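You operate a simulated robot arm through the tools that you are given. There is no shell and no other tool. Be economical: measure what you need, move in short steps, check, and stop when the job is done.

You are at the controls of a simulated two-armed robot. One attempt, no reset.

JOB
On the top of the writing table, fold the striped cloth in half.

The check looks at the end state, three seconds after you hand in, the way a careful person would. Anything else that was tipped, shoved, dropped, spilled or broken makes it a failure. Flat cloth is picked up by pressing the open fingertips on it (5 to 10 N) and closing them slowly along it; thin cloth reads only 2 to 8 mm in the jaws.

ROBOT AND FRAMES
Two 7-joint arms with two-finger parallel grippers on one trunk, on a base that drives. Base frame: it is fixed to the floor where the robot stands at the start and does not move with it; the origin is under the middle of the robot, x ahead of it, y to its left, z up; the surface under the hand at the start is at about z = 760. Readings come in mm, rad, newtons and seconds.
The left shoulder is at the start at [80, 131, 947], the right one opposite. With the tool pointing down near the work surface each hand reaches from about 400 to 860 mm from the robot's upright axis, wherever it stands, measured 20 degrees to its own side. Places, roughly: top of the writing table [700, 100, 800]. Payload 1.57 kg a hand.
Tool frame (each hand has its own): the origin (TCP) lies between the finger pads and is the grasp point; the fingertips stand 30 mm ahead of it; z points along the fingers, y is the line along which they close. The gripper opens to 110 mm. The fingers are 24 mm wide and 12 mm thick; the gripper's body (48 by 112 mm) begins 78 mm behind the TCP.
Orientation is that of the tool frame in the base frame, as a unit quaternion [x, y, z, w]. With the fingers straight down and closing along the base's y, the tool's x points along the base's -x, its y along +y and its z along -z.

CONTROLS
- The arms move only by the tool arm_command. It takes "left_series", "right_series" or both (then of equal length, played together; a hand with none holds still); each is a list of rows, each an object (a shift or turn left out is 0, a gripper value left out holds the last) with "dp": the shift along the tool's x, y, z in mm, a list of three; "angular": the turn, a rotation vector about the tool's x, y, z in rad, a list of three; "claw": the finger opening in mm, from 0 to 110. In form: [{"dp": [dx, dy, dz], "angular": [wx, wy, wz], "claw": claw}, ...]. A call has 1 to 20 rows; each row is the pose to reach, as a shift and turn from the pose commanded when the call began, along the tool's axes at that moment. A row lasts 0.2 s, in which the tool goes at most 50 mm and 0.15 rad; a call with a longer step from one row to the next is refused whole, and so is a gripper value outside its range. Where a pose cannot be reached the arm comes as near as it can. A force on the tool above 40 N (or 10 N above the force at the start of the call, whichever is more), or a blocked arm, ends the call early, and 0.2 s more pass. Each finger travels about 108 mm/s and halts on what it meets, pressing with about 23 N; the grip force reading is that of the motor and also rises with nothing between the fingers. The clock runs only during rows and for 0.2 s after the last one: add rows that repeat a pose to give the fingers time. It gives the time, the measured TCP pose, the force on the tool (base axes), the opening and the grip force at its end, in the units of the frame above (readings bear some noise), with the torque about the TCP (base axes, N m) and any sound that the robot's microphone picked up.
- Cameras (640 x 400 px; columns grow to the right, rows downward): "scene" is now at [-48.8, 22.8, 1420.9]; the picture's right is [0.29, -0.96, -0.00], its down [-0.60, -0.19, -0.78] and it looks along [0.74, 0.23, -0.63] (base axes); focal length 294 px, centre (320, 200). "left" rides on the left gripper at [70, -16, -141] in its tool frame; the picture's right is [0.23, 0.97, 0.00], its down [-0.85, 0.20, -0.48] and it looks along [-0.47, 0.11, 0.88] (tool axes); focal length 222 px, centre (320, 200). "right" rides on the right gripper at [70, 16, -141] in its tool frame; the picture's right is [-0.23, 0.97, 0.00], its down [-0.86, -0.20, -0.48] and it looks along [-0.47, -0.11, 0.88] (tool axes); focal length 222 px, centre (320, 200).
- capture(camera): a new picture of that camera. No time passes.
- steer(legs): drives the robot by 1 to 6 legs, each [ahead, left, turn to the left] in mm, mm and rad, along the robot's own axes; the way and the turn of a leg run together, so that a leg with both is an arc; at most 1500 mm and 3.142 rad a leg. The arms and the cameras ride along, it lands a little off, and it stops where it bumps. It gives what a move gives.
- pan_tilt(pan, tilt): turns the head with the scene camera to pan (to the left, within 1.902 rad either way) and tilt (down, from -0.506 to 1.204), counted from straight ahead of the robot. It gives what a move gives.
- point_at(camera, pixels): for up to 12 pixels [column, row] of the newest picture of that camera ("zoom" is the newest enlarged one), the place [x, y, z] in the base frame of the surface seen there, good to about 3 mm, but the place of the scene camera against the robot may be out by one fixed shift of up to 18 mm in any direction. No time passes.
- zoom(camera, box): a new picture of the part [left, top, right, bottom] of that camera's present view, enlarged. No time passes.
- finish_job(): hands the job in; it is judged then, once.

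Go step by step. Measure first, check grasps and placings, and put right what went wrong. The budget is 80 turns and 70 pictures, counting those below and the enlarged ones. Unless the task says otherwise, let go and move clear before handing in, and close with one line.

The tools are called after "Request:" as a command line: name --argument value ..., lists and objects as JSON in quotes. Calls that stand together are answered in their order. arm_command: Moves the arms, as the interface text tells. Its arguments: {"type":"object","properties":{"left_series":{"type":"array","items":{"type":"object","properties":{"dp":{"type":"array","items":{"type":"number"}},"angular":{"type":"array","items":{"type":"number"}},"claw":{"type":"number"}}}},"right_series":{"type":"array","items":{"type":"object","properties":{"dp":{"type":"array","items":{"type":"number"}},"angular":{"type":"array","items":{"type":"number"}},"claw":{"type":"number"}}}}},"required":[]} The other tools are called the same way: steer (legs) drives the base; pan_tilt (pan, tilt) turns the head that bears the scene camera; capture (camera) takes a picture; point_at (camera, pixels) gives the place of the surface under pixels of a picture; zoom (camera, box) takes an enlarged picture of a part of a camera's view; finish_job () hands the job in.

At the start:

```text
time_s: 0.0
left_ee_pos: [659.9, 233.8, 938.4]
left_ee_rot: [-0.001, 1.0, 0.0, -0.001]
left_ft_force: [0.1, -0.3, 0.0]
left_torque: [0.0, 0.01, 0.01]
left_width: 110.2
left_grasp_force: 0.0
right_ee_pos: [604.3, -240.4, 984.0]
right_ee_rot: [0.0, 1.0, 0.0, 0.0]
right_ft_force: [0.1, 0.6, 0.0]
right_torque: [0.04, 0.01, -0.02]
right_width: 110.0
right_grasp_force: 0.1
robot x, y, heading: [0.3, 1.1, 0.001]
head pan, tilt: [0.298, 0.682]
```

scene: 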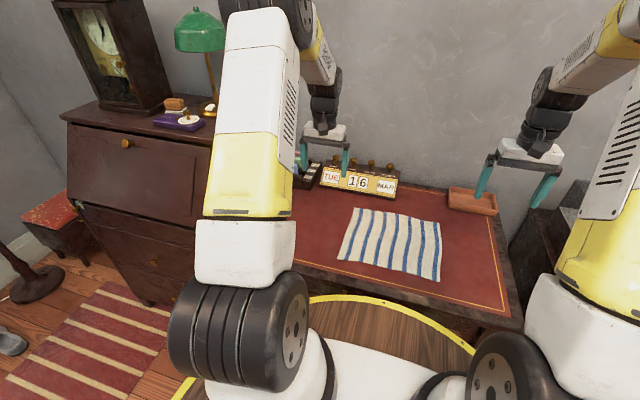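
right: 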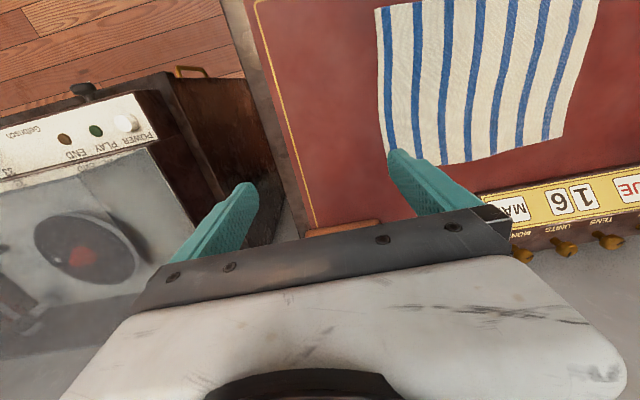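
left: 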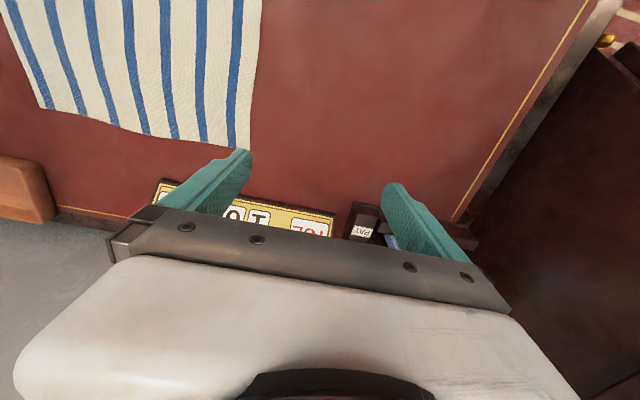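

The cloth lies flat on the table with scene corners near (355,208), (440,222), (440,281), (338,259). I'll enlarge it and measure.

Request:
zoom --camera "scene" --box '[280, 160, 520, 310]'

Request:
point_at --camera "scene" --pixels '[[356, 210], [439, 223], [437, 279], [340, 258], [390, 240], [400, 290], [470, 240], [470, 192], [375, 185], [320, 185]]'

Request:
point_at --camera "right" --pixels '[[380, 12], [395, 150], [448, 162], [560, 134], [595, 5], [330, 100], [520, 200], [340, 230]]'

Request:
point_at --camera "left" --pixels '[[44, 106], [246, 146], [256, 10], [150, 130], [10, 10], [300, 100], [230, 205], [360, 220]]'

```text
2.67 times, centred on (400, 235) of scene
```

zoom: 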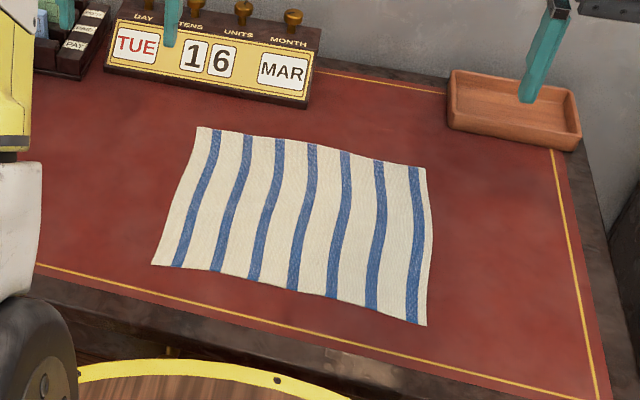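

```text
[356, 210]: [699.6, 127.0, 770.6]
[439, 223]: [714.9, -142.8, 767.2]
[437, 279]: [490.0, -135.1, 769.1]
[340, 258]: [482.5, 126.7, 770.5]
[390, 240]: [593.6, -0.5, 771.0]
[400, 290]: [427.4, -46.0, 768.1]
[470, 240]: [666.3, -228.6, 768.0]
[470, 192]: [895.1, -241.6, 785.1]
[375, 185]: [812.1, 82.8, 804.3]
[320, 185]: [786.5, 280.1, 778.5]
```

```text
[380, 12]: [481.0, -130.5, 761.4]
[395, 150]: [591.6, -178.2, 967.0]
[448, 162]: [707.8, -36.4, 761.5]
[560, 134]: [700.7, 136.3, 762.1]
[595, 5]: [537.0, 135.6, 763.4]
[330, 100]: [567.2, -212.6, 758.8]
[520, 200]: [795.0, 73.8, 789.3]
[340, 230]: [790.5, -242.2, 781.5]
```

```text
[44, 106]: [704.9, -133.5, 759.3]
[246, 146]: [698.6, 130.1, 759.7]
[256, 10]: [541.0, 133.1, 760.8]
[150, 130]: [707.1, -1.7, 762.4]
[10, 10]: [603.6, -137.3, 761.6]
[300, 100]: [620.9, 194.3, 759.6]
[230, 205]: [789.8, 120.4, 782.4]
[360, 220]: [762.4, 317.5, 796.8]
```

The cloth spans about x 481–703, y −136 to 132, top at z≈761 (scene camera reads ~9 mm high). I'll fold the far edge to the near one, both hands pinching near the far corners; first I'll hover above them with a 30 mm opening.

Request:
arm_command --left_series '[{"dp": [-6, -22, 18], "claw": 80}, {"dp": [-11, -44, 36], "claw": 55}, {"dp": [-16, -66, 54], "claw": 30}, {"dp": [-22, -88, 72], "claw": 30}, {"dp": [-27, -110, 95], "claw": 30}, {"dp": [-32, -131, 118], "claw": 30}, {"dp": [-32, -131, 118], "claw": 30}]' --right_series '[{"dp": [-16, 22, 28], "claw": 80}, {"dp": [-31, 44, 56], "claw": 55}, {"dp": [-46, 66, 84], "claw": 30}, {"dp": [-62, 88, 112], "claw": 30}, {"dp": [-77, 110, 138], "claw": 30}, {"dp": [-92, 133, 164], "claw": 30}, {"dp": [-92, 133, 164], "claw": 30}]'

Request:
capture --camera "left"

Request:
capture --camera "right"

```text
time_s: 1.6
left_ee_pos: [694.4, 103.7, 820.3]
left_ee_rot: [0.001, 1.0, 0.0, 0.0]
left_ft_force: [0.0, -0.4, 0.7]
left_torque: [0.01, 0.0, 0.0]
left_width: 30.1
left_grasp_force: 0.0
right_ee_pos: [692.0, -107.3, 823.0]
right_ee_rot: [0.0, 1.0, 0.0, 0.0]
right_ft_force: [0.0, -0.6, -0.7]
right_torque: [0.01, 0.0, 0.05]
right_width: 29.6
right_grasp_force: 0.0
robot x, y, heading: [-1.7, 3.1, -0.001]
head pan, tilt: [0.298, 0.682]
```

```text
65 pictures are left
```

left: 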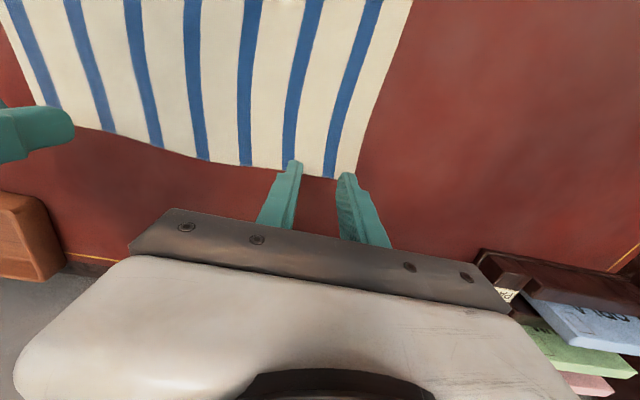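

```text
64 pictures are left
```

right: 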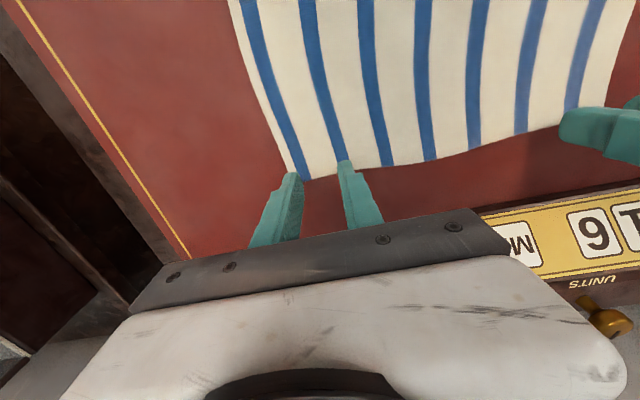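

Both fingers straddle the far corners in the pictures (left tips (292,162),(345,178); right (295,178),(345,165)). I'll remeasure the corner places from here.

Request:
point_at --camera "left" --pixels '[[353, 174], [320, 174], [260, 165], [375, 110], [345, 176], [291, 164]]'

Request:
point_at --camera "right" --pixels '[[308, 178], [325, 174], [370, 168], [270, 120], [296, 178], [343, 163]]'

```text
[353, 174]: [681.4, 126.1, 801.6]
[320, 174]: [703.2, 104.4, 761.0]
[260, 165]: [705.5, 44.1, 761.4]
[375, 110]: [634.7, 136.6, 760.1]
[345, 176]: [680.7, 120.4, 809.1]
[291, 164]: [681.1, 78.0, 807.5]
```

```text
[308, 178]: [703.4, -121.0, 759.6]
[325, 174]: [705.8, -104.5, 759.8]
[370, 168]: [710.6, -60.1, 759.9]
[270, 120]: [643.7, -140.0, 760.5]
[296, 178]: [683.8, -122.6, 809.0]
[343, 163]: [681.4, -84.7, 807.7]
```

Edge is at x≈703 (left) and 705 (right), so the fingers cover the edge. Descend to contact.

Request:
arm_command --left_series '[{"dp": [0, -1, 15]}, {"dp": [0, -1, 25]}, {"dp": [0, -1, 29]}, {"dp": [0, -1, 31]}]' --right_series '[{"dp": [-3, 0, 17]}, {"dp": [-3, 0, 28]}, {"dp": [-3, 0, 32]}, {"dp": [-3, 0, 34]}]'

```text
time_s: 2.6
left_ee_pos: [692.0, 100.5, 791.5]
left_ee_rot: [0.0, 1.0, 0.0, 0.002]
left_ft_force: [-2.4, -0.1, 11.7]
left_torque: [0.06, 0.03, 0.05]
left_width: 29.8
left_grasp_force: 0.1
right_ee_pos: [699.7, -108.0, 792.6]
right_ee_rot: [0.0, 1.0, 0.0, 0.002]
right_ft_force: [-5.6, -3.6, 31.1]
right_torque: [-0.19, 0.29, -0.01]
right_width: 30.0
right_grasp_force: 0.0
robot x, y, heading: [-3.6, 1.3, 0.003]
head pan, tilt: [0.298, 0.682]
```

Contact: left 12 N, right 31 N. Ease both to 5–10 N.

Request:
arm_command --left_series '[{"dp": [0, 0, -0.3]}, {"dp": [0, 0, -0.3]}]' --right_series '[{"dp": [0, 0, -1.5]}, {"dp": [2, 0, -2]}]'

```text
time_s: 3.2
left_ee_pos: [690.9, 101.1, 791.2]
left_ee_rot: [0.0, 1.0, 0.0, 0.003]
left_ft_force: [-1.8, 0.9, 17.4]
left_torque: [0.07, 0.01, -0.02]
left_width: 30.0
left_grasp_force: 0.0
right_ee_pos: [698.0, -106.1, 790.4]
right_ee_rot: [0.001, 1.0, 0.0, 0.002]
right_ft_force: [5.8, -4.9, 29.0]
right_torque: [-0.28, -0.09, 0.02]
right_width: 30.3
right_grasp_force: 0.0
robot x, y, heading: [0.3, 0.8, 0.001]
head pan, tilt: [0.298, 0.682]
```

Still 17 and 29 N; ease up more.

Request:
arm_command --left_series '[{"dp": [0, 0, -1]}, {"dp": [0, 0, -1]}]' --right_series '[{"dp": [0, 0, -2]}, {"dp": [0, 0, -2.5]}]'

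```text
time_s: 3.8
left_ee_pos: [691.8, 100.0, 790.6]
left_ee_rot: [-0.001, 1.0, 0.0, 0.0]
left_ft_force: [0.5, 1.4, 10.1]
left_torque: [0.06, -0.04, -0.04]
left_width: 30.1
left_grasp_force: 0.1
right_ee_pos: [696.8, -105.9, 792.2]
right_ee_rot: [0.001, 1.0, 0.0, 0.0]
right_ft_force: [4.6, -2.4, 21.4]
right_torque: [-0.17, -0.1, 0.02]
right_width: 30.2
right_grasp_force: 0.0
robot x, y, heading: [-1.4, 4.4, -0.003]
head pan, tilt: [0.298, 0.682]
```

Request:
arm_command --left_series '[{"dp": [0, 0, -0.3]}, {"dp": [0, 0, -0.3]}]' --right_series '[{"dp": [0, 0, -1.5]}, {"dp": [0, 0, -2.5]}]'

```text
time_s: 4.4
left_ee_pos: [693.1, 100.0, 792.5]
left_ee_rot: [-0.001, 1.0, 0.0, 0.0]
left_ft_force: [1.7, 0.5, 4.7]
left_torque: [0.02, -0.09, 0.02]
left_width: 30.0
left_grasp_force: 0.1
right_ee_pos: [695.7, -106.5, 792.4]
right_ee_rot: [0.0, 1.0, 0.0, -0.003]
right_ft_force: [0.4, 0.5, 0.2]
right_torque: [-0.01, 0.0, 0.03]
right_width: 29.7
right_grasp_force: 0.1
robot x, y, heading: [-0.2, 0.5, 0.002]
head pan, tilt: [0.298, 0.682]
```

Left 5 N, right just off. Press slightly (left +0.5, right +1) and check.

Request:
arm_command --left_series '[{"dp": [0, 0, 0.3]}, {"dp": [0, 0, 0.3]}]' --right_series '[{"dp": [0, 0, 0.8]}, {"dp": [0, 0, 1]}]'

```text
time_s: 5.0
left_ee_pos: [692.3, 100.7, 791.6]
left_ee_rot: [0.0, 1.0, 0.0, 0.0]
left_ft_force: [-0.3, -0.7, 8.5]
left_torque: [0.01, 0.01, 0.0]
left_width: 29.9
left_grasp_force: 0.1
right_ee_pos: [696.3, -107.4, 792.2]
right_ee_rot: [0.0, 1.0, 0.0, 0.0]
right_ft_force: [-0.1, 0.3, 0.5]
right_torque: [-0.01, 0.0, 0.01]
right_width: 30.1
right_grasp_force: 0.0
robot x, y, heading: [-4.9, 4.7, -0.002]
head pan, tilt: [0.298, 0.682]
```

Left 8.5 N is good; right needs a little more.

Request:
arm_command --right_series '[{"dp": [0, 0, 0.7]}, {"dp": [0, 0, 1]}]'

```text
time_s: 5.6
left_ee_pos: [692.2, 101.2, 791.8]
left_ee_rot: [0.0, 1.0, 0.0, 0.0]
left_ft_force: [-0.7, -0.3, 7.7]
left_torque: [-0.04, -0.02, 0.02]
left_width: 30.2
left_grasp_force: 0.1
right_ee_pos: [696.9, -106.9, 792.0]
right_ee_rot: [0.0, 1.0, 0.0, 0.0]
right_ft_force: [-0.1, 0.2, 1.2]
right_torque: [-0.03, -0.01, -0.02]
right_width: 29.8
right_grasp_force: 0.2
robot x, y, heading: [2.4, -3.7, -0.005]
head pan, tilt: [0.298, 0.682]
```

Request:
arm_command --right_series '[{"dp": [0, 0, 0.7]}, {"dp": [0, 0, 0.9]}]'

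```text
time_s: 6.2
left_ee_pos: [692.4, 100.3, 789.9]
left_ee_rot: [0.0, 1.0, 0.0, 0.001]
left_ft_force: [0.5, -1.3, 5.8]
left_torque: [0.03, -0.06, 0.0]
left_width: 29.9
left_grasp_force: 0.0
right_ee_pos: [698.1, -106.5, 790.8]
right_ee_rot: [0.0, 1.0, 0.0, 0.001]
right_ft_force: [-3.1, -0.2, 9.9]
right_torque: [-0.07, 0.06, -0.02]
right_width: 29.9
right_grasp_force: 0.0
robot x, y, heading: [-2.4, -2.8, 0.002]
head pan, tilt: [0.298, 0.682]
```

Left 5.8 N, right 9.9 N: both in range. Close slowly along the cloth.

Request:
arm_command --left_series '[{"claw": 28}, {"claw": 26}, {"claw": 24}, {"claw": 22}, {"claw": 20}, {"claw": 18}, {"claw": 16}, {"claw": 14}, {"claw": 12}, {"claw": 10}, {"claw": 8}, {"claw": 6}, {"claw": 4}, {"claw": 2}, {"claw": 0}, {"claw": 0}, {"claw": 0}]' --right_series '[{"claw": 28}, {"claw": 26}, {"claw": 24}, {"claw": 22}, {"claw": 20}, {"claw": 18}, {"claw": 16}, {"claw": 14}, {"claw": 12}, {"claw": 10}, {"claw": 8}, {"claw": 6}, {"claw": 4}, {"claw": 2}, {"claw": 0}, {"claw": 0}, {"claw": 0}]'

Request:
capture --camera "left"

Request:
capture --camera "right"

```text
time_s: 9.8
left_ee_pos: [691.4, 99.8, 791.3]
left_ee_rot: [0.0, 1.0, 0.0, 0.001]
left_ft_force: [0.2, -12.6, 3.2]
left_torque: [-0.38, 0.01, -0.05]
left_width: 2.1
left_grasp_force: 22.8
right_ee_pos: [696.6, -106.3, 791.3]
right_ee_rot: [0.0, 1.0, 0.0, 0.002]
right_ft_force: [-0.3, 8.4, 24.6]
right_torque: [0.17, 0.01, -0.04]
right_width: 2.3
right_grasp_force: 22.7
robot x, y, heading: [2.0, 0.7, -0.002]
head pan, tilt: [0.298, 0.682]
```

```text
63 pictures are left
```

left: 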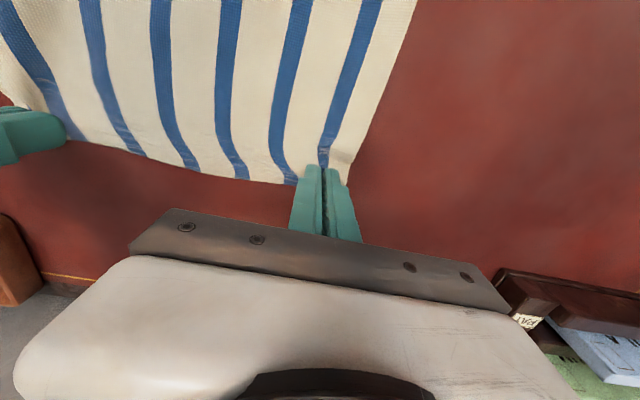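

```text
62 pictures are left
```

right: 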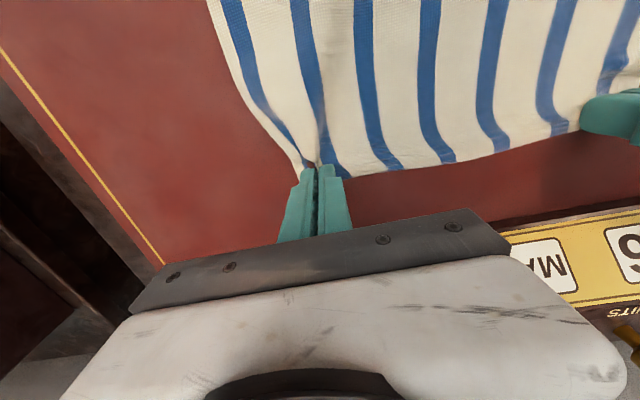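

Both jaws hold cloth (2.1 and 2.3 mm). Lift gently 40 mm and check.

Request:
arm_command --left_series '[{"dp": [1, 0, -6]}, {"dp": [3, 0, -14]}, {"dp": [6, 0, -22]}, {"dp": [10, 0, -30]}, {"dp": [15, 0, -40]}]' --right_series '[{"dp": [1, 0, -6]}, {"dp": [3, 0, -14]}, {"dp": [6, 0, -22]}, {"dp": [10, 0, -30]}, {"dp": [15, 0, -40]}]'

Request:
zoom --camera "scene" --box '[280, 160, 520, 310]'

Request:
capture --camera "left"

Request:
capture --camera "right"

```text
time_s: 11.0
left_ee_pos: [677.9, 101.1, 829.6]
left_ee_rot: [0.001, 1.0, -0.001, -0.001]
left_ft_force: [0.6, -14.8, -0.8]
left_torque: [-0.47, 0.0, -0.08]
left_width: 2.1
left_grasp_force: 23.1
right_ee_pos: [681.1, -106.7, 829.5]
right_ee_rot: [0.0, 1.0, 0.0, 0.0]
right_ft_force: [0.9, 15.0, -0.5]
right_torque: [0.46, 0.02, -0.04]
right_width: 2.6
right_grasp_force: 23.4
robot x, y, heading: [1.9, 0.4, -0.002]
head pan, tilt: [0.298, 0.682]
```

```text
2.67 times, centred on (400, 235) of scene
```

zoom: 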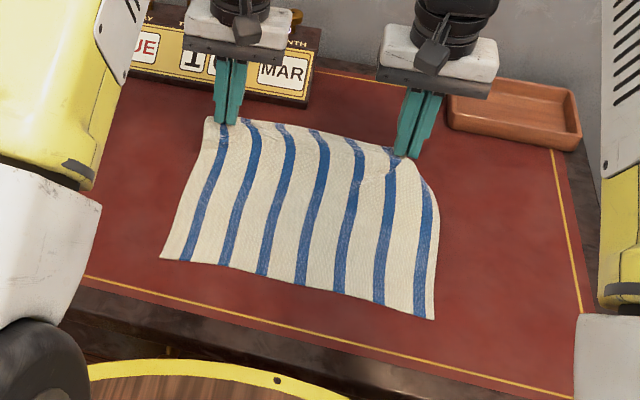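

```text
60 pictures are left
```

left: 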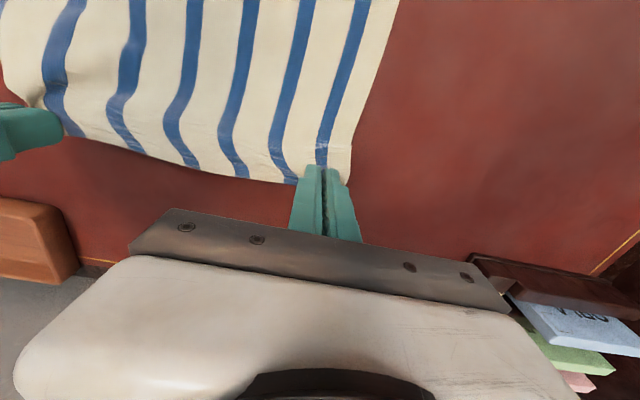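

```text
59 pictures are left
```

right: 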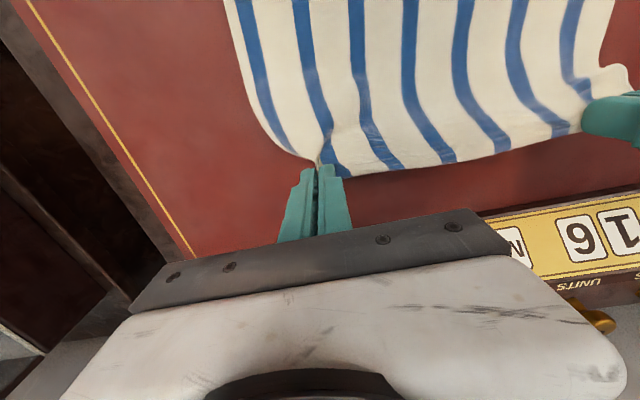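

Cloth is held at both corners and the near half lies still. I'll swing the held edge along an arc over the mid-line (x≈592), tilting the hands (about tool y) so the edge leads over, then check.

Request:
arm_command --left_series '[{"dp": [10, -1, -15], "angular": [0, -0.08, 0]}, {"dp": [24, -2, -28], "angular": [0, -0.16, 0]}, {"dp": [39, -3, -38], "angular": [0, -0.24, 0]}, {"dp": [55, -3, -45.5], "angular": [0, -0.32, 0]}, {"dp": [78, -3, -51.6], "angular": [0, -0.4, 0]}, {"dp": [100, -3, -52.6], "angular": [0, -0.48, 0]}, {"dp": [118, -3, -50], "angular": [0, -0.55, 0]}, {"dp": [136, -3, -44.4], "angular": [0, -0.62, 0]}]' --right_series '[{"dp": [10, 1, -15], "angular": [0, -0.08, 0]}, {"dp": [24, 2, -28], "angular": [0, -0.16, 0]}, {"dp": [39, 3, -38], "angular": [0, -0.24, 0]}, {"dp": [56, 3, -45.5], "angular": [0, -0.32, 0]}, {"dp": [80, 3, -51.6], "angular": [0, -0.4, 0]}, {"dp": [103, 3, -52.6], "angular": [0, -0.48, 0]}, {"dp": [122, 3, -50], "angular": [0, -0.55, 0]}, {"dp": [140, 3, -44.4], "angular": [0, -0.62, 0]}]'

Request:
capture --camera "scene"

Request:
capture --camera "left"

```text
time_s: 12.8
left_ee_pos: [541.2, 97.4, 876.0]
left_ee_rot: [0.0, 0.952, -0.001, 0.306]
left_ft_force: [-0.1, -3.5, -0.4]
left_torque: [-0.07, 0.0, -0.09]
left_width: 1.9
left_grasp_force: 22.9
right_ee_pos: [540.8, -103.3, 876.5]
right_ee_rot: [0.0, 0.952, 0.0, 0.305]
right_ft_force: [0.3, 3.8, 0.4]
right_torque: [0.1, -0.02, 0.05]
right_width: 2.4
right_grasp_force: 22.8
robot x, y, heading: [1.5, -0.9, 0.002]
head pan, tilt: [0.298, 0.682]
```

```text
58 pictures are left
```

scene: 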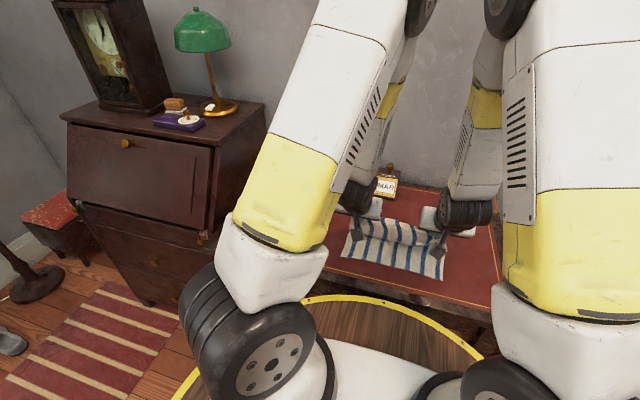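

```text
57 pictures are left
```

left: 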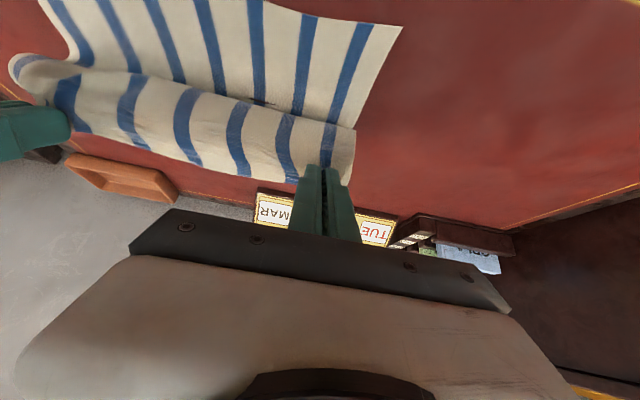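

Fold is under way with the near half still on the table; tilt reached as commanded. I'll measure the near edge left corner at (400,27) in the left picture.

Request:
point_at --camera "left" --pixels '[[400, 28], [335, 18], [330, 100], [355, 130], [345, 180], [200, 5]]'

Request:
zoom --camera "scene" --box '[310, 180, 470, 280]'

Request:
capture --camera "right"

```text
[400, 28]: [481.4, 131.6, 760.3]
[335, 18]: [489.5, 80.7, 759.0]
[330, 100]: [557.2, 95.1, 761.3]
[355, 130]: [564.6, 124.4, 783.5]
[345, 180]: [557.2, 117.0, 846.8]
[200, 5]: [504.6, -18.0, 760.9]
```

```text
4.00 times, centred on (390, 230) of scene
```

zoom: 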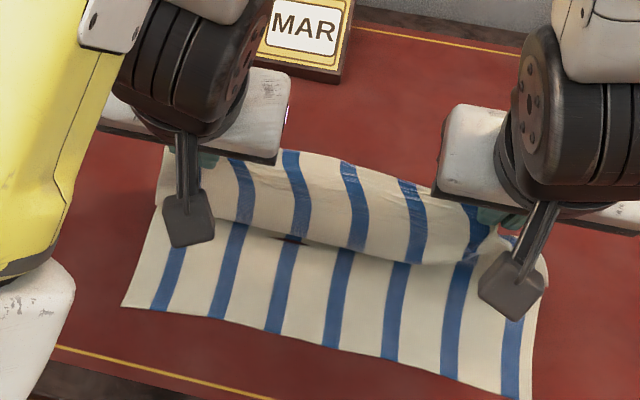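

```text
55 pictures are left
```

right: 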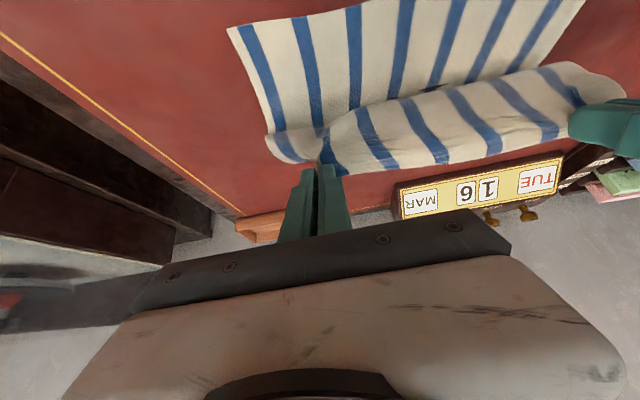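

The near edge is unmoved at x≈481. Continue the arc down toward the near edge, tips ending ~15 mm above the cloth at x≈492.

Request:
arm_command --left_series '[{"dp": [17.5, 0, -2.9], "angular": [0, -0.04, 0]}, {"dp": [34.9, 0, -3.3], "angular": [0, -0.08, 0]}, {"dp": [53.8, 0, -0.3], "angular": [0, -0.12, 0]}, {"dp": [73.5, 0, 6.5], "angular": [0, -0.16, 0]}, {"dp": [90.8, 0, 14.5], "angular": [0, -0.18, 0]}, {"dp": [103.9, 0, 22.4], "angular": [0, -0.18, 0]}]' --right_series '[{"dp": [17.5, 0, -2.9], "angular": [0, -0.04, 0]}, {"dp": [34.9, 0, -3.3], "angular": [0, -0.08, 0]}, {"dp": [53.8, 0, -0.3], "angular": [0, -0.12, 0]}, {"dp": [73.5, 0, 6.5], "angular": [0, -0.16, 0]}, {"dp": [90.8, 0, 14.5], "angular": [0, -0.18, 0]}, {"dp": [103.9, 0, 22.4], "angular": [0, -0.18, 0]}]'

Request:
zoom --camera "scene" --box '[310, 180, 470, 280]'

Request:
capture --camera "left"

Request:
capture --camera "right"

```text
time_s: 14.1
left_ee_pos: [505.1, 144.7, 789.1]
left_ee_rot: [-0.066, 0.919, 0.024, 0.388]
left_ft_force: [-0.1, -0.4, 0.1]
left_torque: [0.0, 0.01, -0.03]
left_width: 0.0
left_grasp_force: 20.7
left hand out of reach, approached as far as the arm can: row 2, 3, 4, 5, 6
right_ee_pos: [509.7, -149.1, 791.6]
right_ee_rot: [0.057, 0.917, -0.022, 0.393]
right_ft_force: [-2.1, 1.9, 14.7]
right_torque: [0.11, -0.08, -0.01]
right_width: 2.5
right_grasp_force: 22.9
right hand out of reach, approached as far as the arm can: row 2, 3, 4, 5, 6
robot x, y, heading: [2.0, -2.7, 0.001]
head pan, tilt: [0.298, 0.682]
stopped in row 6 (right hand): the force on the tool passed its limit at 69 N (the readings are from after the stop); the commanded pose is now the measured one
```

```text
4.00 times, centred on (390, 230) of scene
```

zoom: 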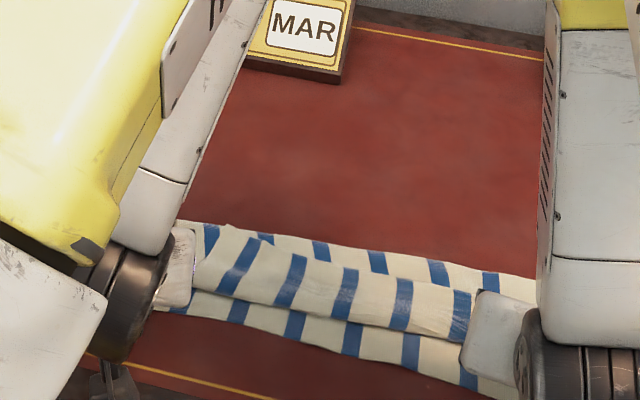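

```text
53 pictures are left
```

left: 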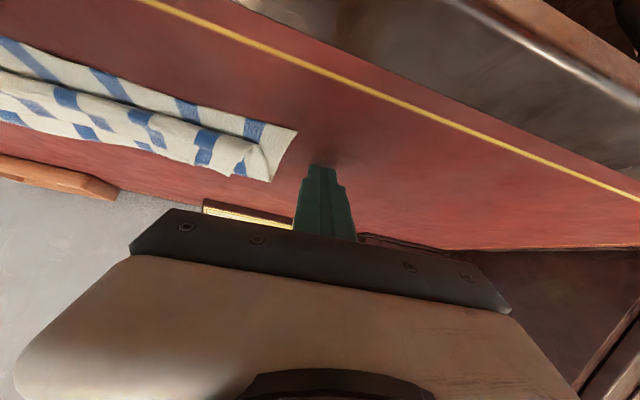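

```text
52 pictures are left
```

right: 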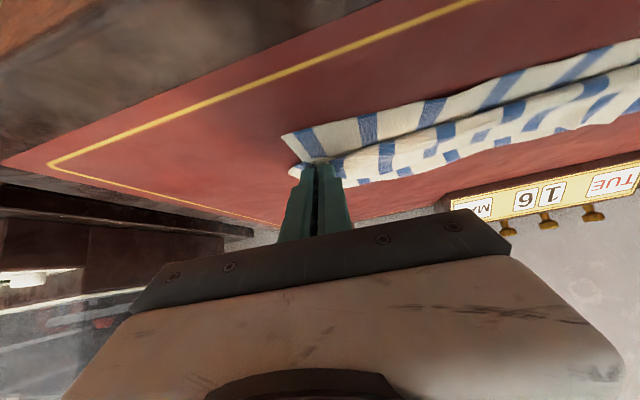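

The arms ran out of reach close in: the left slipped off (width 0) and the right still holds 2.5 mm. I'll release the right, lift both clear straight, then back the base for room.

Request:
arm_command --left_series '[{"dp": [0, 0, -10]}, {"dp": [0, 0, -25]}, {"dp": [0, 0, -25]}, {"dp": [0, 0, -25]}, {"dp": [0, 0, -25]}]' --right_series '[{"dp": [0, 0, -1], "claw": 6}, {"dp": [0, 0, -1], "claw": 14}, {"dp": [0, 0, -1], "claw": 20}, {"dp": [0, 0, -15], "claw": 20}, {"dp": [0, 0, -30], "claw": 20}]'

```text
time_s: 15.3
left_ee_pos: [508.9, 136.9, 794.9]
left_ee_rot: [-0.065, 0.92, 0.023, 0.387]
left_ft_force: [-0.6, -1.0, 0.1]
left_torque: [0.0, 0.01, 0.03]
left_width: 0.1
left_grasp_force: 20.9
left hand out of reach, approached as far as the arm can: row 1, 2, 3, 4, 5
right_ee_pos: [512.7, -143.9, 799.7]
right_ee_rot: [0.055, 0.919, -0.022, 0.389]
right_ft_force: [0.3, -0.4, 0.5]
right_torque: [-0.03, -0.01, -0.01]
right_width: 20.2
right_grasp_force: 0.1
right hand out of reach, approached as far as the arm can: row 4, 5
robot x, y, heading: [-1.2, -0.2, 0.004]
head pan, tilt: [0.298, 0.682]
```

Raise up and untilt both hands.

Request:
arm_command --left_series '[{"dp": [-17, 0, -4], "angular": [0, 0.05, 0]}, {"dp": [-40, 0, -9], "angular": [0, 0.18, 0]}, {"dp": [-60, 0, -14], "angular": [0, 0.32, 0]}, {"dp": [-80, 0, -19], "angular": [0, 0.46, 0]}, {"dp": [-100, 0, -24], "angular": [0, 0.6, 0]}, {"dp": [-113, 0, -27], "angular": [0, 0.74, 0]}, {"dp": [-113, 0, -27], "angular": [0, 0.79, 0]}]' --right_series '[{"dp": [-17, 0, -4], "angular": [0, 0.05, 0]}, {"dp": [-40, 0, -9], "angular": [0, 0.18, 0]}, {"dp": [-60, 0, -14], "angular": [0, 0.32, 0]}, {"dp": [-80, 0, -19], "angular": [0, 0.46, 0]}, {"dp": [-100, 0, -24], "angular": [0, 0.6, 0]}, {"dp": [-113, 0, -27], "angular": [0, 0.74, 0]}, {"dp": [-113, 0, -27], "angular": [0, 0.79, 0]}]'

Request:
capture --camera "scene"

Request:
capture --camera "left"

Request:
capture --camera "right"

```text
time_s: 16.9
left_ee_pos: [566.3, 145.8, 894.2]
left_ee_rot: [-0.068, 0.998, -0.004, 0.003]
left_ft_force: [-1.2, 0.6, 0.0]
left_torque: [-0.01, -0.01, 0.02]
left_width: 0.0
left_grasp_force: 21.5
right_ee_pos: [572.4, -147.9, 901.0]
right_ee_rot: [0.059, 0.998, 0.001, 0.006]
right_ft_force: [-0.2, 0.3, 0.3]
right_torque: [-0.04, 0.0, -0.05]
right_width: 19.9
right_grasp_force: 0.1
robot x, y, heading: [1.7, -1.0, 0.003]
head pan, tilt: [0.298, 0.682]
```

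```text
51 pictures are left
```

scene: 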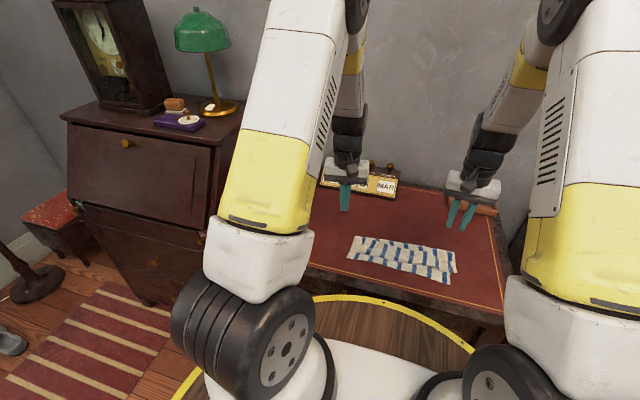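

```text
50 pictures are left
```

left: 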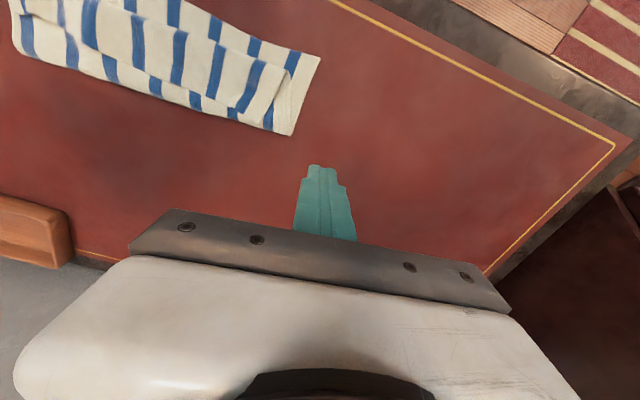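

```text
49 pictures are left
```

right: 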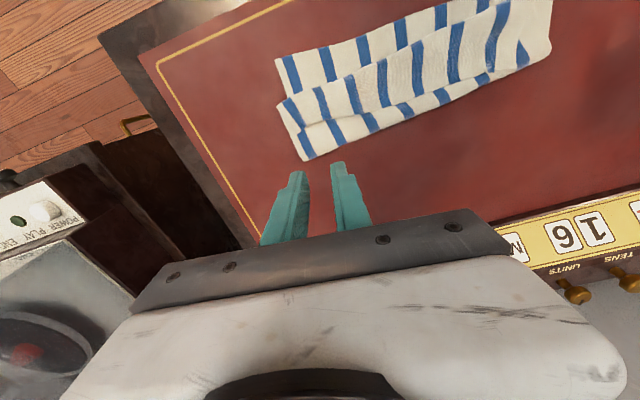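

The cloth lies partly folded with the top edge ~30–40 mm short, somewhat rumpled. I'll zoom in on it, and look behind the robot before backing up.

Request:
zoom --camera "scene" --box '[330, 215, 474, 305]'

Request:
zoom --camera "right" --box '[260, 0, 580, 200]'

Request:
pan_tilt --pan 1.9 --tilt 0.9

Request:
capture --camera "scene"

Request:
pan_tilt --pan -1.9 --tilt 0.9

Request:
capture --camera "scene"

Request:
pan_tilt --pan 0.0 --tilt 0.85

Request:
capture --camera "scene"

```text
4.44 times, centred on (402, 260) of scene
```

zoom: 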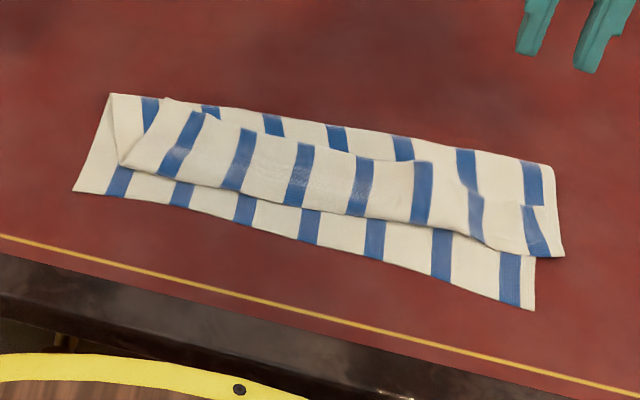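

```text
2.00 times, centred on (420, 100) of right
```

zoom: 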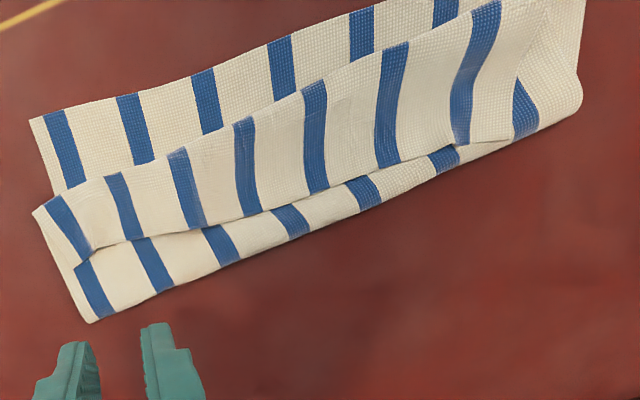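

```text
time_s: 18.6
left_ee_pos: [565.7, 146.9, 894.3]
left_ee_rot: [-0.068, 0.998, -0.003, 0.003]
left_ft_force: [0.1, -0.3, 0.2]
left_torque: [-0.04, -0.02, 0.02]
left_width: 0.0
left_grasp_force: 21.3
right_ee_pos: [572.4, -148.5, 901.1]
right_ee_rot: [0.058, 0.998, 0.001, 0.008]
right_ft_force: [0.0, -0.3, 0.5]
right_torque: [-0.02, 0.01, 0.03]
right_width: 20.0
right_grasp_force: 0.1
robot x, y, heading: [1.2, -2.7, 0.004]
head pan, tilt: [1.901, 0.901]
```

```text
46 pictures are left
```

scene: 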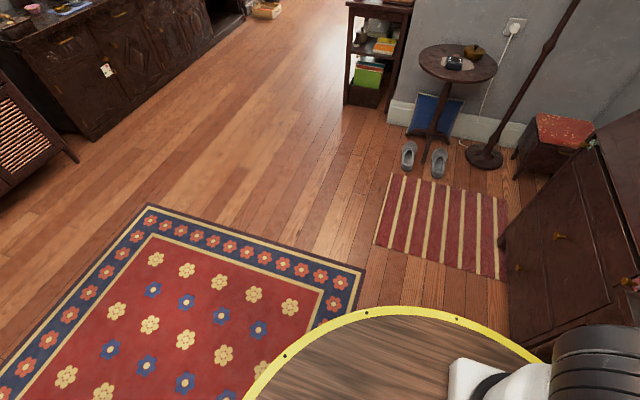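

```text
time_s: 21.7
left_ee_pos: [565.7, 145.9, 895.1]
left_ee_rot: [-0.069, 0.998, -0.003, 0.003]
left_ft_force: [-0.6, 0.0, -0.5]
left_torque: [0.02, -0.01, 0.03]
left_width: 0.0
left_grasp_force: 20.9
right_ee_pos: [571.9, -149.0, 901.8]
right_ee_rot: [0.06, 0.998, 0.002, 0.007]
right_ft_force: [-0.6, -0.7, 0.1]
right_torque: [0.01, 0.02, 0.0]
right_width: 19.8
right_grasp_force: 0.0
robot x, y, heading: [0.1, 2.2, -0.004]
head pan, tilt: [-1.901, 0.901]
```

```text
45 pictures are left
```

scene: 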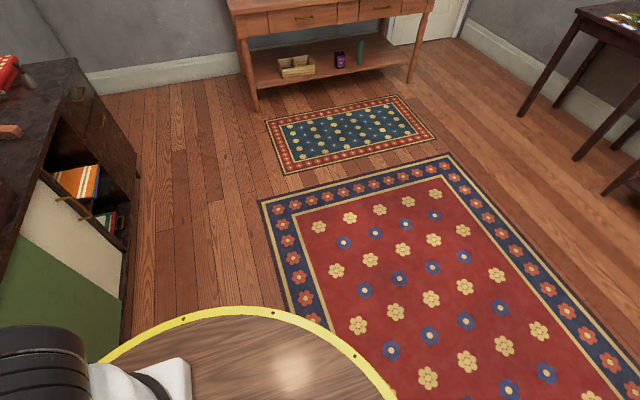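

```text
time_s: 23.6
left_ee_pos: [566.3, 145.7, 895.2]
left_ee_rot: [-0.069, 0.998, -0.003, 0.003]
left_ft_force: [-0.1, 0.0, -0.2]
left_torque: [0.01, 0.0, -0.03]
left_width: 0.2
left_grasp_force: 21.4
right_ee_pos: [572.6, -148.9, 900.7]
right_ee_rot: [0.059, 0.998, 0.002, 0.008]
right_ft_force: [-0.9, 0.0, 0.3]
right_torque: [0.01, 0.0, 0.0]
right_width: 19.8
right_grasp_force: 0.0
robot x, y, heading: [1.2, 1.9, -0.001]
head pan, tilt: [0.0, 0.85]
```

```text
44 pictures are left
```

scene: 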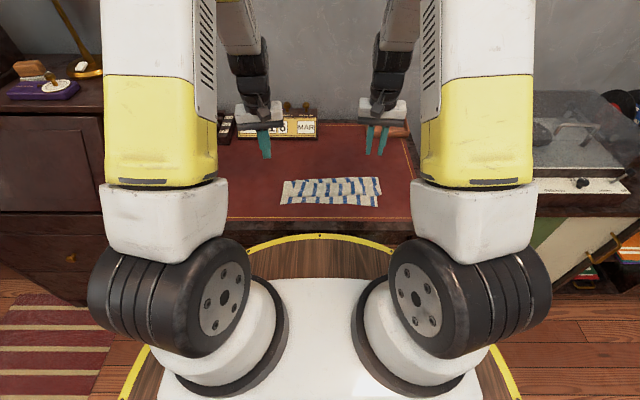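

Behind is clear (flat rug only). I'll measure the cloth from the wrist views first, then back the base 150 mm.

Request:
point_at --camera "right" --pixels '[[275, 60], [278, 106], [305, 159], [350, 75], [325, 118], [372, 130], [402, 52], [430, 40], [500, 10], [548, 45], [490, 70], [452, 72]]'

Request:
point_at --camera "left" --pixels '[[318, 60], [292, 134], [275, 105], [288, 70], [240, 122], [215, 65], [180, 95], [150, 90], [100, 70], [160, 25], [20, 20], [70, 25]]'

Request:
zoom --camera "left" --box '[0, 0, 320, 200]'

Request:
steer --legs '[[-150, 0, 0]]'

```text
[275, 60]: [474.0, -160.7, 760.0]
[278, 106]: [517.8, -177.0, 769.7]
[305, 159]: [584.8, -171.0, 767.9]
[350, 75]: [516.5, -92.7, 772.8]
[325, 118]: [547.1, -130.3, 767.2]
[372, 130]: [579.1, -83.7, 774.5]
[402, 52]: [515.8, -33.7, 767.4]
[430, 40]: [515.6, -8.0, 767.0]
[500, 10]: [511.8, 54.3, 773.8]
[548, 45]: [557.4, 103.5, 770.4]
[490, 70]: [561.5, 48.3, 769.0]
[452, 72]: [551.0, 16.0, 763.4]
```

```text
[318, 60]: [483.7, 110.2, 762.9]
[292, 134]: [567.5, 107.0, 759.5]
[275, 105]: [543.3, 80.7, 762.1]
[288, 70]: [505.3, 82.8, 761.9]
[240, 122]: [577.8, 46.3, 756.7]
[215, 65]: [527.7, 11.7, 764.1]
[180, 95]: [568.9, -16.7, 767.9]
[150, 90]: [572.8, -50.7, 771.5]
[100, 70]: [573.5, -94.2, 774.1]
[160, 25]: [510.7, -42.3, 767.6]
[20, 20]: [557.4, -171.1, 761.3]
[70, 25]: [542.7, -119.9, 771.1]
```

```text
2.00 times, centred on (160, 100) of left
```

zoom: 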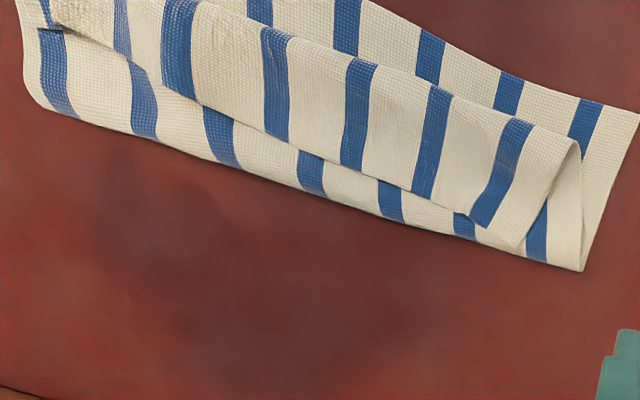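

```text
time_s: 25.0
left_ee_pos: [409.3, 147.5, 893.8]
left_ee_rot: [-0.07, 0.998, -0.002, 0.003]
left_ft_force: [-0.5, -0.5, -0.8]
left_torque: [0.01, -0.02, -0.01]
left_width: 0.0
left_grasp_force: 21.9
right_ee_pos: [415.6, -148.3, 900.4]
right_ee_rot: [0.059, 0.998, 0.002, 0.007]
right_ft_force: [0.5, -0.4, 0.5]
right_torque: [-0.01, -0.05, 0.01]
right_width: 20.1
right_grasp_force: 0.0
robot x, y, heading: [-158.4, 0.6, 0.002]
head pan, tilt: [0.0, 0.85]
```

The left zoom shows the raw edge flipped back: it lies on top at x≈565, y from ~65 to −165, with a pleat at x≈510. I'll regrasp that raw edge near both corners and refold with the extra room; first hover and look.

Request:
arm_command --left_series '[{"dp": [-22, -20, 5], "angular": [0, 0, 0.023], "claw": 30}, {"dp": [-44, -40, 10], "angular": [0, 0, 0.046], "claw": 30}, {"dp": [-66, -61, 20], "angular": [0, 0, 0.069], "claw": 30}, {"dp": [-88, -81, 30], "angular": [0, 0, 0.092], "claw": 30}, {"dp": [-110, -101, 42], "angular": [0, 0, 0.115], "claw": 30}, {"dp": [-131.5, -121.6, 54], "angular": [0, 0, 0.138], "claw": 30}]' --right_series '[{"dp": [-22, 5, 5], "angular": [0, 0, -0.02], "claw": 30}, {"dp": [-44, 10, 10], "angular": [0, 0, -0.04], "claw": 30}, {"dp": [-66, 14, 20], "angular": [0, 0, -0.06], "claw": 30}, {"dp": [-88, 19, 32], "angular": [0, 0, -0.08], "claw": 30}, {"dp": [-110, 24, 46], "angular": [0, 0, -0.1], "claw": 30}, {"dp": [-131.5, 28.7, 60], "angular": [0, 0, -0.118], "claw": 30}]'

Request:
capture --camera "left"

Request:
capture --camera "right"

Request:
capture --camera "scene"

```text
time_s: 26.4
left_ee_pos: [553.2, 46.0, 844.7]
left_ee_rot: [0.0, 1.0, -0.004, 0.004]
left_ft_force: [-0.2, -0.4, 0.3]
left_torque: [-0.04, -0.05, 0.01]
left_width: 29.9
left_grasp_force: 0.1
right_ee_pos: [552.1, -136.5, 844.3]
right_ee_rot: [0.001, 1.0, 0.001, 0.006]
right_ft_force: [0.3, 0.1, 0.5]
right_torque: [-0.02, -0.04, 0.0]
right_width: 30.0
right_grasp_force: 0.1
robot x, y, heading: [-158.0, -2.9, 0.004]
head pan, tilt: [0.0, 0.85]
```

```text
42 pictures are left
```

left: 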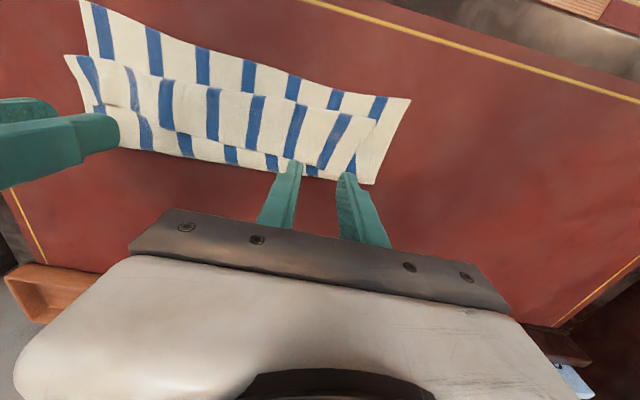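

```text
41 pictures are left
```

right: 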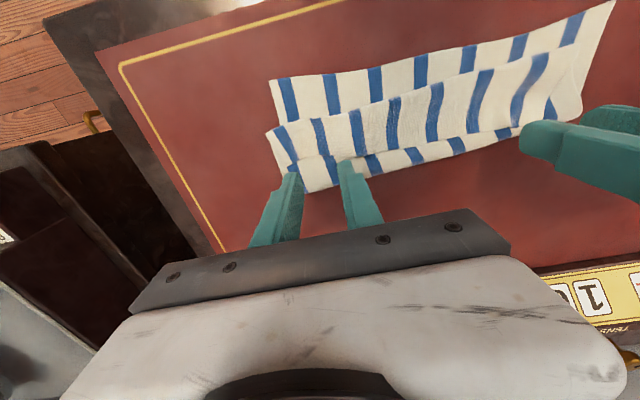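

```text
40 pictures are left
```

scene: 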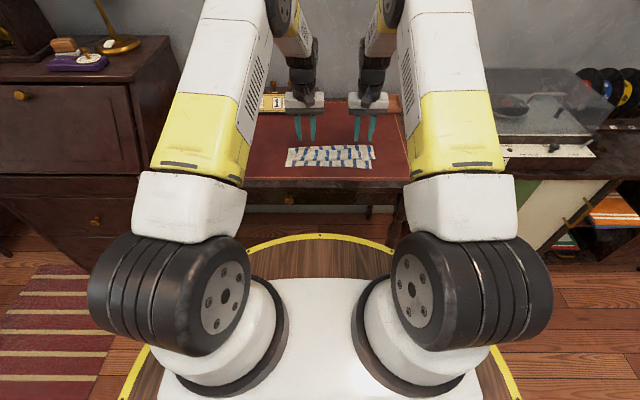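

Both hands hover over the cloth; zoom for the raw edge.

Request:
zoom --camera "left" --box '[220, 70, 428, 200]'

Request:
zoom --camera "right" --box '[240, 80, 448, 210]'

Request:
point_at --camera "left" --pixels '[[408, 99], [370, 184], [376, 120], [340, 180], [325, 173], [310, 165], [260, 152], [345, 165], [355, 165]]'

Request:
point_at --camera "right" --pixels '[[271, 80], [268, 132], [306, 192], [290, 168], [298, 164], [325, 155], [376, 152], [333, 180], [420, 142], [300, 120]]'

```text
3.08 times, centred on (324, 135) of left
```

zoom: 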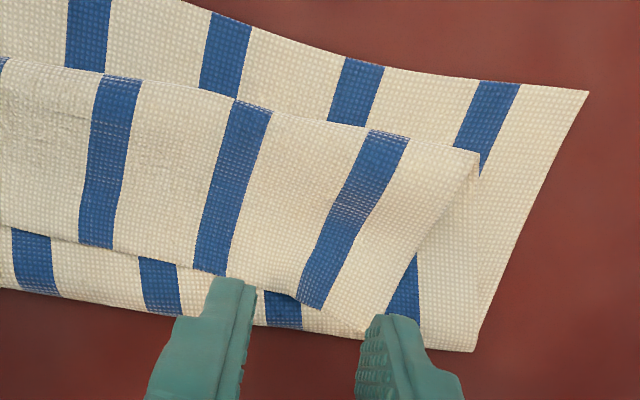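

```text
3.08 times, centred on (344, 145) of right
```

zoom: 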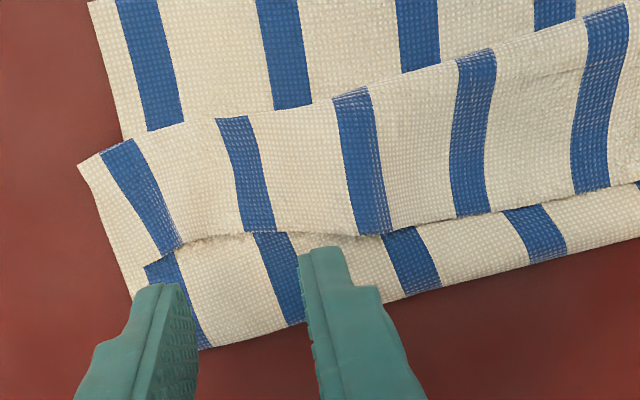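

```text
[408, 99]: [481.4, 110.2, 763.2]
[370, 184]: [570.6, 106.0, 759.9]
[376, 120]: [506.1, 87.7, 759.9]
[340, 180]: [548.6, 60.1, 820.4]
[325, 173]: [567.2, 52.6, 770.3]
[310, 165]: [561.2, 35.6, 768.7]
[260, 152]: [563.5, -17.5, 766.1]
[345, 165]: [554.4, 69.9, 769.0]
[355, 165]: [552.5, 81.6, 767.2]
```

```text
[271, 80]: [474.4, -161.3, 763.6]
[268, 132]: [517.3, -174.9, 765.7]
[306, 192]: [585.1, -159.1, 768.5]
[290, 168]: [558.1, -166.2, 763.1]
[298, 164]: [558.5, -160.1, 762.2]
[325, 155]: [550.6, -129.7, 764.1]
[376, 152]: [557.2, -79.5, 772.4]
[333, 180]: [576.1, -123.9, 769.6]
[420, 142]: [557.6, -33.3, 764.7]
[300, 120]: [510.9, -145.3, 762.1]
```

Raw edge: left end ≈(567,65), right end ≈(556,−165). I'll set the fingers just inside those ends and descend close to contact.

Request:
arm_command --left_series '[{"dp": [-2, -8, 15]}, {"dp": [-2, -8, 30]}, {"dp": [-2, -8, 40]}, {"dp": [-2, -8, 44]}, {"dp": [-2, -8, 46]}]' --right_series '[{"dp": [5, 1, 15]}, {"dp": [5, 1, 30]}, {"dp": [5, 1, 40]}, {"dp": [5, 1, 44]}, {"dp": [5, 1, 46]}]'

Request:
zoom --camera "left" --box '[220, 70, 428, 200]'

Request:
zoom --camera "right" --box '[240, 80, 448, 210]'

```text
time_s: 27.6
left_ee_pos: [557.2, 36.0, 796.7]
left_ee_rot: [0.0, 1.0, -0.003, 0.004]
left_ft_force: [0.0, -0.3, 0.6]
left_torque: [0.04, -0.03, 0.01]
left_width: 29.9
left_grasp_force: 0.1
right_ee_pos: [545.4, -134.7, 796.1]
right_ee_rot: [0.0, 1.0, 0.001, 0.007]
right_ft_force: [0.6, -0.2, 0.1]
right_torque: [-0.02, 0.02, -0.02]
right_width: 30.1
right_grasp_force: 0.0
robot x, y, heading: [-156.0, -1.2, 0.0]
head pan, tilt: [0.0, 0.85]
```

```text
3.08 times, centred on (324, 135) of left
```

zoom: 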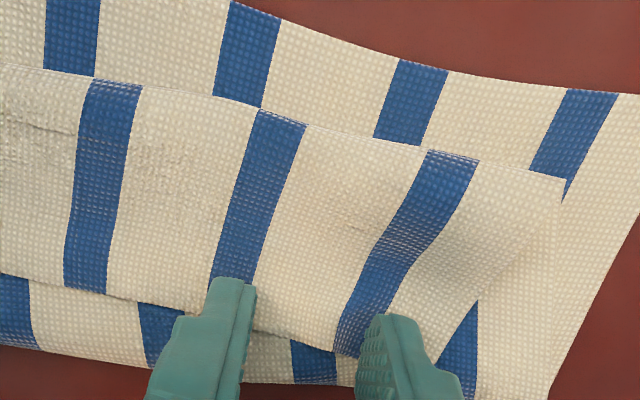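

```text
3.08 times, centred on (344, 145) of right
```

zoom: 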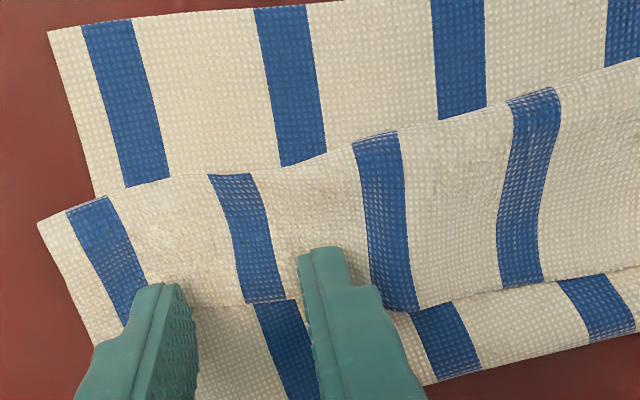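

Placement looks right; press down in small steps.

Request:
arm_command --left_series '[{"dp": [0, 0, 1]}, {"dp": [0, 0, 2]}, {"dp": [0, 0, 2]}]' --right_series '[{"dp": [0, 0, 1]}, {"dp": [0, 0, 2]}, {"dp": [0, 0, 2]}]'

```text
time_s: 28.4
left_ee_pos: [557.8, 36.0, 794.9]
left_ee_rot: [0.0, 1.0, -0.003, 0.003]
left_ft_force: [0.1, 0.4, -0.6]
left_torque: [0.03, -0.01, -0.01]
left_width: 30.1
left_grasp_force: 0.0
right_ee_pos: [545.3, -134.1, 794.5]
right_ee_rot: [0.0, 1.0, 0.001, 0.006]
right_ft_force: [0.3, 0.8, 2.2]
right_torque: [0.0, 0.0, 0.02]
right_width: 30.0
right_grasp_force: 0.0
robot x, y, heading: [-158.3, 0.2, 0.006]
head pan, tilt: [0.0, 0.85]
```

Request:
arm_command --left_series '[{"dp": [0, 0, 0.7]}, {"dp": [0, 0, 1.3]}, {"dp": [0, 0, 1.3]}]' --right_series '[{"dp": [0, 0, 0.3]}, {"dp": [0, 0, 0.6]}, {"dp": [0, 0, 0.6]}]'

```text
time_s: 29.2
left_ee_pos: [558.1, 36.5, 792.2]
left_ee_rot: [-0.001, 1.0, -0.003, 0.003]
left_ft_force: [0.4, -0.2, 2.6]
left_torque: [0.05, 0.01, 0.02]
left_width: 30.0
left_grasp_force: 0.0
right_ee_pos: [546.5, -133.3, 794.1]
right_ee_rot: [0.0, 1.0, 0.002, 0.007]
right_ft_force: [0.3, 0.3, 1.7]
right_torque: [-0.01, 0.01, -0.01]
right_width: 30.0
right_grasp_force: 0.2
robot x, y, heading: [-154.9, -3.0, 0.002]
head pan, tilt: [0.0, 0.85]
```

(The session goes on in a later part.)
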